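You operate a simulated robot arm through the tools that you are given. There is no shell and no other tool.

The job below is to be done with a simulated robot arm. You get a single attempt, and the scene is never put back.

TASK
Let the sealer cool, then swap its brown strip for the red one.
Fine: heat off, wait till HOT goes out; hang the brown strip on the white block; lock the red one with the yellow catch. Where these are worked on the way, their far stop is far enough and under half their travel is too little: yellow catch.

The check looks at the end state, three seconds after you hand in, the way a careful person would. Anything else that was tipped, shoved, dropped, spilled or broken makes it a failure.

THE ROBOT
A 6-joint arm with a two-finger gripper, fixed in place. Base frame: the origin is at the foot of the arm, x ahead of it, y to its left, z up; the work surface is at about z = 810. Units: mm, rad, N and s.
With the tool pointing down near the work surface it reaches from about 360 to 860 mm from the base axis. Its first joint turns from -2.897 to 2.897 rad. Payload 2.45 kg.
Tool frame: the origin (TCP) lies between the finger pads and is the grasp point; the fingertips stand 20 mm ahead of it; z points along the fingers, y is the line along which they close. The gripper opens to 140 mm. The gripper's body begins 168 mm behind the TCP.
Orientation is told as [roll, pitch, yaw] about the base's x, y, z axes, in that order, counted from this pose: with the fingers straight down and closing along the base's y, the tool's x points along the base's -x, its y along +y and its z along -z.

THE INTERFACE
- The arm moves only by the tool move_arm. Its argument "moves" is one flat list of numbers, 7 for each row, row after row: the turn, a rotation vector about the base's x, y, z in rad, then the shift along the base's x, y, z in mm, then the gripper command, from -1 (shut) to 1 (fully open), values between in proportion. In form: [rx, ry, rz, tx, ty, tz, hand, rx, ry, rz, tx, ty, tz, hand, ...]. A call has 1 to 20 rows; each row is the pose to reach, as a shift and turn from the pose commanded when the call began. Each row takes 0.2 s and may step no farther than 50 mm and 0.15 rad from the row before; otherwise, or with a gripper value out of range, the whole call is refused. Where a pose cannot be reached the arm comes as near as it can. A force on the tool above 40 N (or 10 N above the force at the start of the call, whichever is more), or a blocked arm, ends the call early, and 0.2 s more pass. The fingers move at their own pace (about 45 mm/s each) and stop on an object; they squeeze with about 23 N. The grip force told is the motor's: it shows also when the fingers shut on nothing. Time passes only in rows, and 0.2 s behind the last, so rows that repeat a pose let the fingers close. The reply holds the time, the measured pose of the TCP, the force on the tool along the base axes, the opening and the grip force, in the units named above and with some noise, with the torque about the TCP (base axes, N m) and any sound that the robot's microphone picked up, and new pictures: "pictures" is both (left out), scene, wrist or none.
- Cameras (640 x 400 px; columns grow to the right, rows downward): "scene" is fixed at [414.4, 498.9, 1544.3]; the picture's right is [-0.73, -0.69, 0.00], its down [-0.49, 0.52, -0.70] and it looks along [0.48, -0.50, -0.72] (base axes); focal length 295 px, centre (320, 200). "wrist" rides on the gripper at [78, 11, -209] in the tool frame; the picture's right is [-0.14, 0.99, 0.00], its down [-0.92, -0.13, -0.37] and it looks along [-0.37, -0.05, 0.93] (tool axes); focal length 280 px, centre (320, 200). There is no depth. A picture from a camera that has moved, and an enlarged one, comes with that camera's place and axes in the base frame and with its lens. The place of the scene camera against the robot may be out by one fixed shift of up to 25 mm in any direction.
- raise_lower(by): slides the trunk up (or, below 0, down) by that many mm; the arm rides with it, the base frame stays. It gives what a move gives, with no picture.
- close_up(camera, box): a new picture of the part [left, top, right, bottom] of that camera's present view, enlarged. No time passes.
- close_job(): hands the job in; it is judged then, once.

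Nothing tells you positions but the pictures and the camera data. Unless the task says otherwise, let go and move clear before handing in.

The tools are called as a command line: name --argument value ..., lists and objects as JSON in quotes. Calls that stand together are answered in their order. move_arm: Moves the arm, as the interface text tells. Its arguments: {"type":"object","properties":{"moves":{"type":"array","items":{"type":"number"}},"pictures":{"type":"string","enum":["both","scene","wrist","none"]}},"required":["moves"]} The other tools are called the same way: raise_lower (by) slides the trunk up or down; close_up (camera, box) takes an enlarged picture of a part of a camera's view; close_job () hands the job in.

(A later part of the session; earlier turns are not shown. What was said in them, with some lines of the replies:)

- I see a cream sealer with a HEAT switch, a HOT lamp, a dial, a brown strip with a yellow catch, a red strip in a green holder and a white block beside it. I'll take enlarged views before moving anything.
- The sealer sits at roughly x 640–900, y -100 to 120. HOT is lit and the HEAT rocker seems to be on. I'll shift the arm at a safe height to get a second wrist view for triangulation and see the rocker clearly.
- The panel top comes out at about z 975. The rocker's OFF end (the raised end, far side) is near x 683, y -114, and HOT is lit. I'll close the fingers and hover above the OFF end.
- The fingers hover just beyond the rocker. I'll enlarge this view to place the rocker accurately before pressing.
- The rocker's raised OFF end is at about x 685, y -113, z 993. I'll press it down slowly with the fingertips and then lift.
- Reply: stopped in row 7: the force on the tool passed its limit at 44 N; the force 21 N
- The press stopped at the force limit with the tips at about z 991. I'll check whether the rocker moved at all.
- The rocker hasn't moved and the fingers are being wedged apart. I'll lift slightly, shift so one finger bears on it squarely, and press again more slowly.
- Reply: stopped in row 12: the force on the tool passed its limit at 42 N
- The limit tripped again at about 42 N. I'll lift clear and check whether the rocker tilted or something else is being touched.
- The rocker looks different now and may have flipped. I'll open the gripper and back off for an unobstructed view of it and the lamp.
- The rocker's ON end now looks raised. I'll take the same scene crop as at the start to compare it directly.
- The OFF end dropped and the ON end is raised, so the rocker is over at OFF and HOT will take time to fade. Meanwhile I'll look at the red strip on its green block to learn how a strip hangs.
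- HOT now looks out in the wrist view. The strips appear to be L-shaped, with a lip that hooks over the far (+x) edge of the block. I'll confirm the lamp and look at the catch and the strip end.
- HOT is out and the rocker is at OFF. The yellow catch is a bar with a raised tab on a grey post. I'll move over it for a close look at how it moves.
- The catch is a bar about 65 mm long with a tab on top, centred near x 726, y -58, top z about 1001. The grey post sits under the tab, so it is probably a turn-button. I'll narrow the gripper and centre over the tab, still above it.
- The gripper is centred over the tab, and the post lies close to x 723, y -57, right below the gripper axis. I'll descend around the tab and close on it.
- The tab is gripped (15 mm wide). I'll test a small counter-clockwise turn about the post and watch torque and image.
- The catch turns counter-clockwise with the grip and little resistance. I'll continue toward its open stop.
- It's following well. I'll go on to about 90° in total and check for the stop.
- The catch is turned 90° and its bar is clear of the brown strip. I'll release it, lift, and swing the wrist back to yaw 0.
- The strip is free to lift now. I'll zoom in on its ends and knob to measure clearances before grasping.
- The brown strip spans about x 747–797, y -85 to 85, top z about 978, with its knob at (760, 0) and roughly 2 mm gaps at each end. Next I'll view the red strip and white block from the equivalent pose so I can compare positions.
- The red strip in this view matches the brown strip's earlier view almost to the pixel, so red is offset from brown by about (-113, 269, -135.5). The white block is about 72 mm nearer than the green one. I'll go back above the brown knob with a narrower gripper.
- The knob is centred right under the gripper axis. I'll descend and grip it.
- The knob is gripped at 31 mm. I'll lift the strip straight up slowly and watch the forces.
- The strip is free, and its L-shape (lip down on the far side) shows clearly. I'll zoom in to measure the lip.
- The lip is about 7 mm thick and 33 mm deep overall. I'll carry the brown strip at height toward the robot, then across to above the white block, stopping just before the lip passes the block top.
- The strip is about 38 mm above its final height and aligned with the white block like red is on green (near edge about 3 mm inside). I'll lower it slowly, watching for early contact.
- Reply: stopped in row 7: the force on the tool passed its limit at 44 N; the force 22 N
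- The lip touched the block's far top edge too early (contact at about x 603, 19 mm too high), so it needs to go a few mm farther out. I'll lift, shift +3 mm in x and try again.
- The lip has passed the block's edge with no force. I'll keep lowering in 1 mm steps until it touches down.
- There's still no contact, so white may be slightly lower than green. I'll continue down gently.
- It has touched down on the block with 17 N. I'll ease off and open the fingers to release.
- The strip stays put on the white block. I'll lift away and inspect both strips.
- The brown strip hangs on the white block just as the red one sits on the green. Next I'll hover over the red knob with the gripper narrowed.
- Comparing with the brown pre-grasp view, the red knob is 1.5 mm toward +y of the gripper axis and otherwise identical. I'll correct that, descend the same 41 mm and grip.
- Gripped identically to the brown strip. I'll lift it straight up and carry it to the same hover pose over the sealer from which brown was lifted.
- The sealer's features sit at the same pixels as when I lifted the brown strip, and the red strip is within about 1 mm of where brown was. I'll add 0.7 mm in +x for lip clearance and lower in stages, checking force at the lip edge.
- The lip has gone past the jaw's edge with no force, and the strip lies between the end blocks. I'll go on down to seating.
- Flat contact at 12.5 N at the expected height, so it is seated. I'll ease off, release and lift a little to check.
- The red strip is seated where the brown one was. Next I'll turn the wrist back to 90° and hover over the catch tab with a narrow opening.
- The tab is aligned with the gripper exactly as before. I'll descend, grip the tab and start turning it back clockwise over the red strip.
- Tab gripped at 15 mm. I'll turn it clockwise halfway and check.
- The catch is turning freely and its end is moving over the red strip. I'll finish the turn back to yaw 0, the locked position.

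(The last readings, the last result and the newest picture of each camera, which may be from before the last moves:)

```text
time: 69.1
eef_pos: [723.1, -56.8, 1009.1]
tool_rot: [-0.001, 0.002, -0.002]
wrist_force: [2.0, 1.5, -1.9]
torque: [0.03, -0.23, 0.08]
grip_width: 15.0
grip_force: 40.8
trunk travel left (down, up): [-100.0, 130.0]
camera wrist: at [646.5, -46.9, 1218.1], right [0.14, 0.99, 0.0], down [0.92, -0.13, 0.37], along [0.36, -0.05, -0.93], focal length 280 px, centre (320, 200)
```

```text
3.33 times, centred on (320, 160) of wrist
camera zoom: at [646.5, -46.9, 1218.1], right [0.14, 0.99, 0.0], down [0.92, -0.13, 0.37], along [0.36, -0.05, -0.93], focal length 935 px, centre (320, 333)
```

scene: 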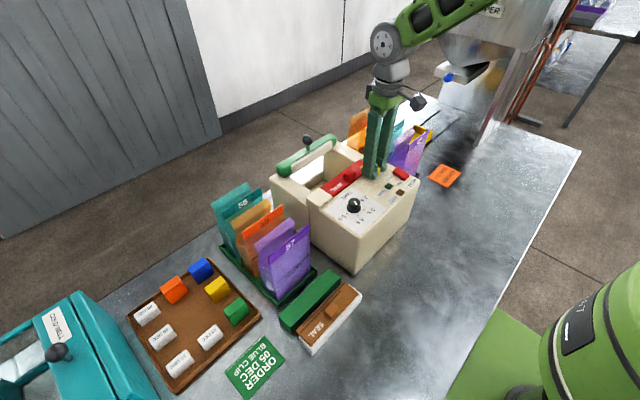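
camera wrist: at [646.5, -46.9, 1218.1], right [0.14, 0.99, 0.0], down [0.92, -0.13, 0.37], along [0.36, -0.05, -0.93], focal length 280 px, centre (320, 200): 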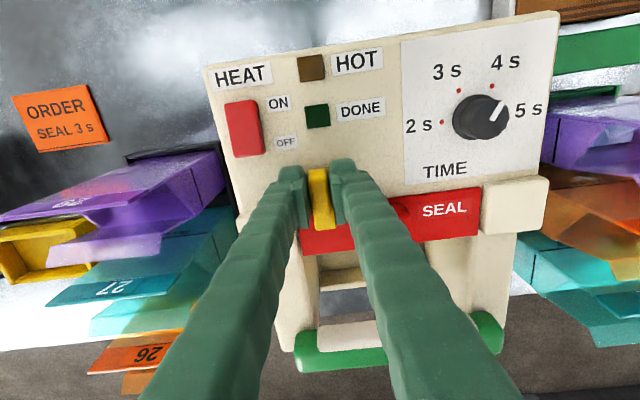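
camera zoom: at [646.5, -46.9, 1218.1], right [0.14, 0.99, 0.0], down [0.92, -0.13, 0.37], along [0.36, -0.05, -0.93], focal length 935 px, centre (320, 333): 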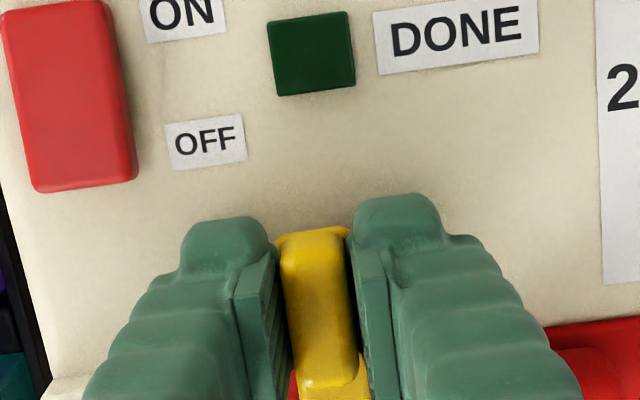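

The catch is back at its original locked angle, over the red strip. I'll release it, lift away and inspect everything.

move_arm --moves '[0, 0, 0, 0, 0, 0, -0.55, 0, 0, 0, 0, 0, 0, -0.55, 0, 0, 0, 0, 0, 15, -0.55, 0, 0, 0, 0, 0, 40, -0.55, 0, 0, 0, -15, 15, 70, 0, 0, 0, 0, -28, 50, 73, 0.5, 0, 0, 0, -28, 50, 73, 1, 0, 0, 0, -28, 50, 73, 1, 0, 0, 0, -28, 50, 73, 1]' --pictures "both"

close_up --camera "wrist" --box '[190, 80, 450, 270]'

close_up --camera "wrist" --box '[230, 160, 420, 290]'

close_up --camera "scene" --box '[260, 240, 380, 360]'

```text
time: 71.1
eef_pos: [695.7, -7.3, 1082.4]
tool_rot: [-0.002, 0.001, 0.0]
wrist_force: [1.2, -0.2, 0.3]
torque: [-0.05, 0.0, -0.02]
grip_width: 135.5
grip_force: 0.2
trunk travel left (down, up): [-100.0, 130.0]
camera wrist: at [617.9, 2.9, 1290.7], right [0.14, 0.99, 0.0], down [0.92, -0.13, 0.37], along [0.36, -0.05, -0.93], focal length 280 px, centre (320, 200)
```

scene: 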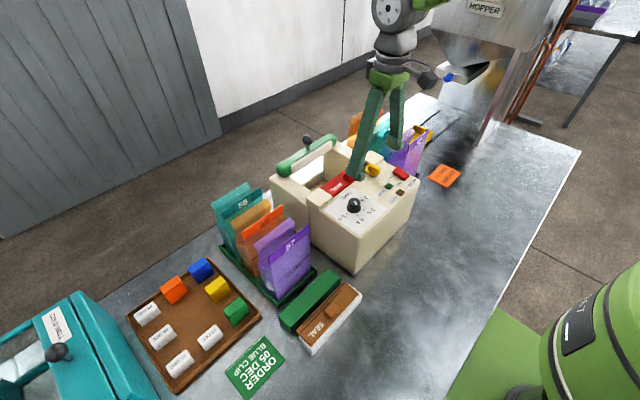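
wrist: 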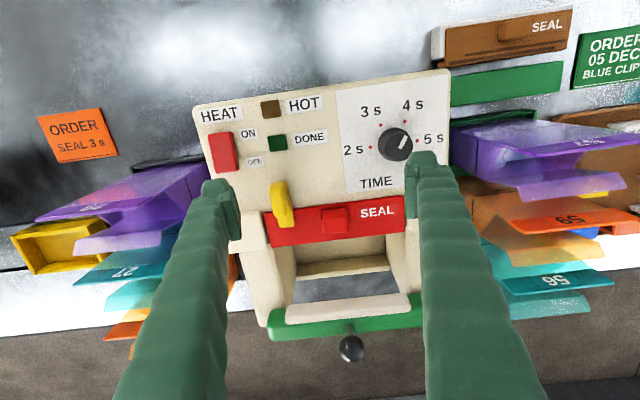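

```text
2.11 times, centred on (320, 175) of wrist
camera zoom: at [617.9, 2.9, 1290.7], right [0.14, 0.99, 0.0], down [0.92, -0.13, 0.37], along [0.36, -0.05, -0.93], focal length 590 px, centre (320, 253)
```

zoom: 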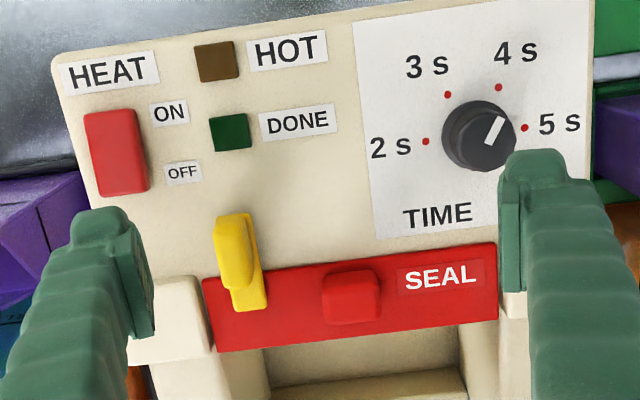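

```text
3.08 times, centred on (325, 225) of wrist
camera zoom: at [617.9, 2.9, 1290.7], right [0.14, 0.99, 0.0], down [0.92, -0.13, 0.37], along [0.36, -0.05, -0.93], focal length 863 px, centre (305, 123)
```

zoom: 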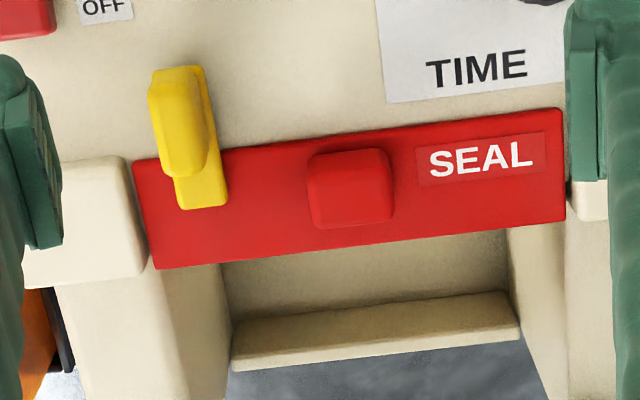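

```text
3.33 times, centred on (320, 300) of scene
camera zoom: at [414.4, 498.9, 1544.3], right [-0.73, -0.69, 0.0], down [-0.49, 0.52, -0.7], along [0.48, -0.5, -0.72], focal length 983 px, centre (320, -133)
```

zoom: 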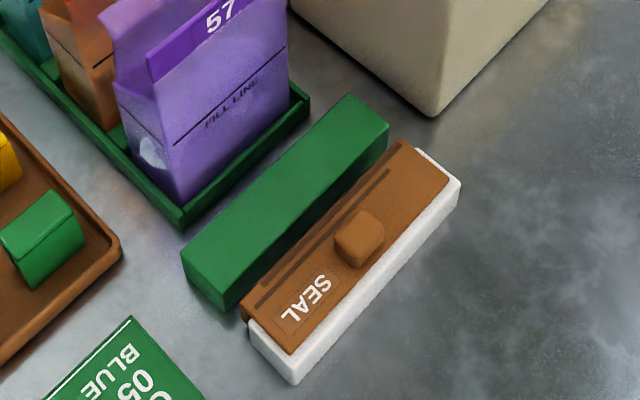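

All looks right: HEAT is off, HOT is out, the red strip is seated under the locked catch, and the brown strip hangs on the white block. I'll move the arm up and clear, and check once more.

move_arm --moves '[0, 0, 0, 0, 0, 40, 1, 0, 0, 0, 0, 0, 85, 1, 0, 0, 0, -20, 20, 125, 1, 0, 0, 0, -40, 50, 155, 1, 0, 0, 0, -60, 85, 175, 1, 0, 0, 0, -80, 115, 190, 1, 0, 0, 0, -80, 115, 190, 1]' --pictures "both"

close_up --camera "scene" --box '[260, 120, 430, 270]'

close_up --camera "scene" --box '[335, 140, 425, 205]'

```text
time: 72.7
eef_pos: [615.9, 108.9, 1272.4]
tool_rot: [-0.003, 0.003, 0.001]
wrist_force: [0.3, -0.2, 0.5]
torque: [0.01, 0.0, -0.01]
grip_width: 139.9
grip_force: 0.1
trunk travel left (down, up): [-100.0, 130.0]
camera wrist: at [537.8, 118.3, 1481.1], right [0.14, 0.99, 0.0], down [0.92, -0.13, 0.37], along [0.36, -0.05, -0.93], focal length 280 px, centre (320, 200)
```

scene: 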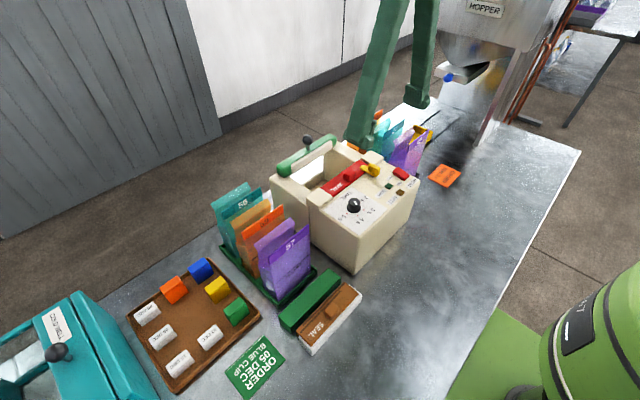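
wrist: 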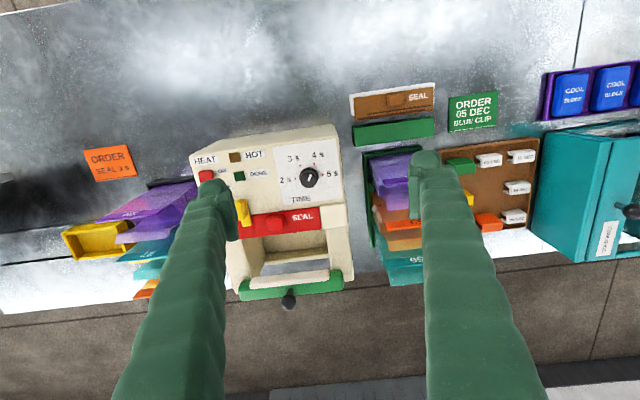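

```text
2.67 times, centred on (345, 195) of scene
camera zoom: at [414.4, 498.9, 1544.3], right [-0.73, -0.69, 0.0], down [-0.49, 0.52, -0.7], along [0.48, -0.5, -0.72], focal length 786 px, centre (253, 213)
```

zoom: 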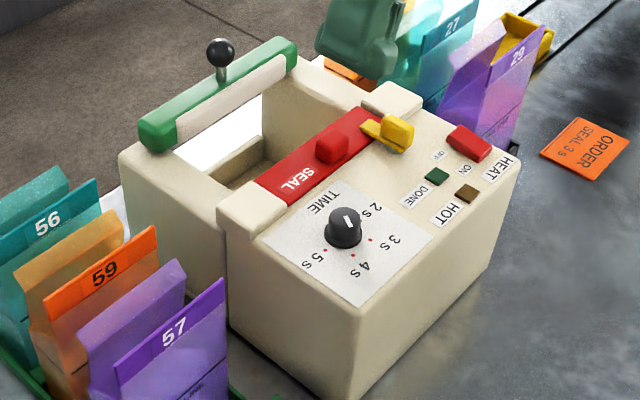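

```text
6.15 times, centred on (380, 172) of scene
camera zoom: at [414.4, 498.9, 1544.3], right [-0.73, -0.69, 0.0], down [-0.49, 0.52, -0.7], along [0.48, -0.5, -0.72], focal length 1815 px, centre (-49, 369)
```

zoom: 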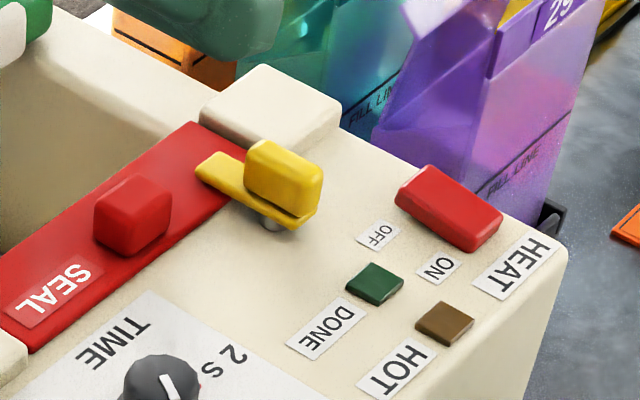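

The final view shows HEAT off, HOT dark, red seated with the catch across it, brown hung on the white block, and nothing else disturbed. The arm is clear, so I'm handing in.

close_job

```text
The job is handed in.
```

The strip swap is finished and handed in; I haven't seen the check's verdict.

- **Heat:** The HEAT rocker is at OFF, and HOT had gone out before I touched the strips. The rocker took two presses, both stopped by the force limit.
- **Brown strip:** It hangs on the white block with its lip over the far edge, the way the red one hung on the green block. On the first try the lip landed on top of the block. I lifted it, moved it 3 mm farther out, and it then went down cleanly. It sits about 2 mm farther out than red did on green.
- **Red strip:** It is seated in the sealer between the two end blocks, about 1 mm from where brown had been.
- **Yellow catch:** I turned it 90° to free the brown strip, then back to its original position across the red strip.

The last pictures show nothing else tipped or moved, and the arm is up and clear of the work.
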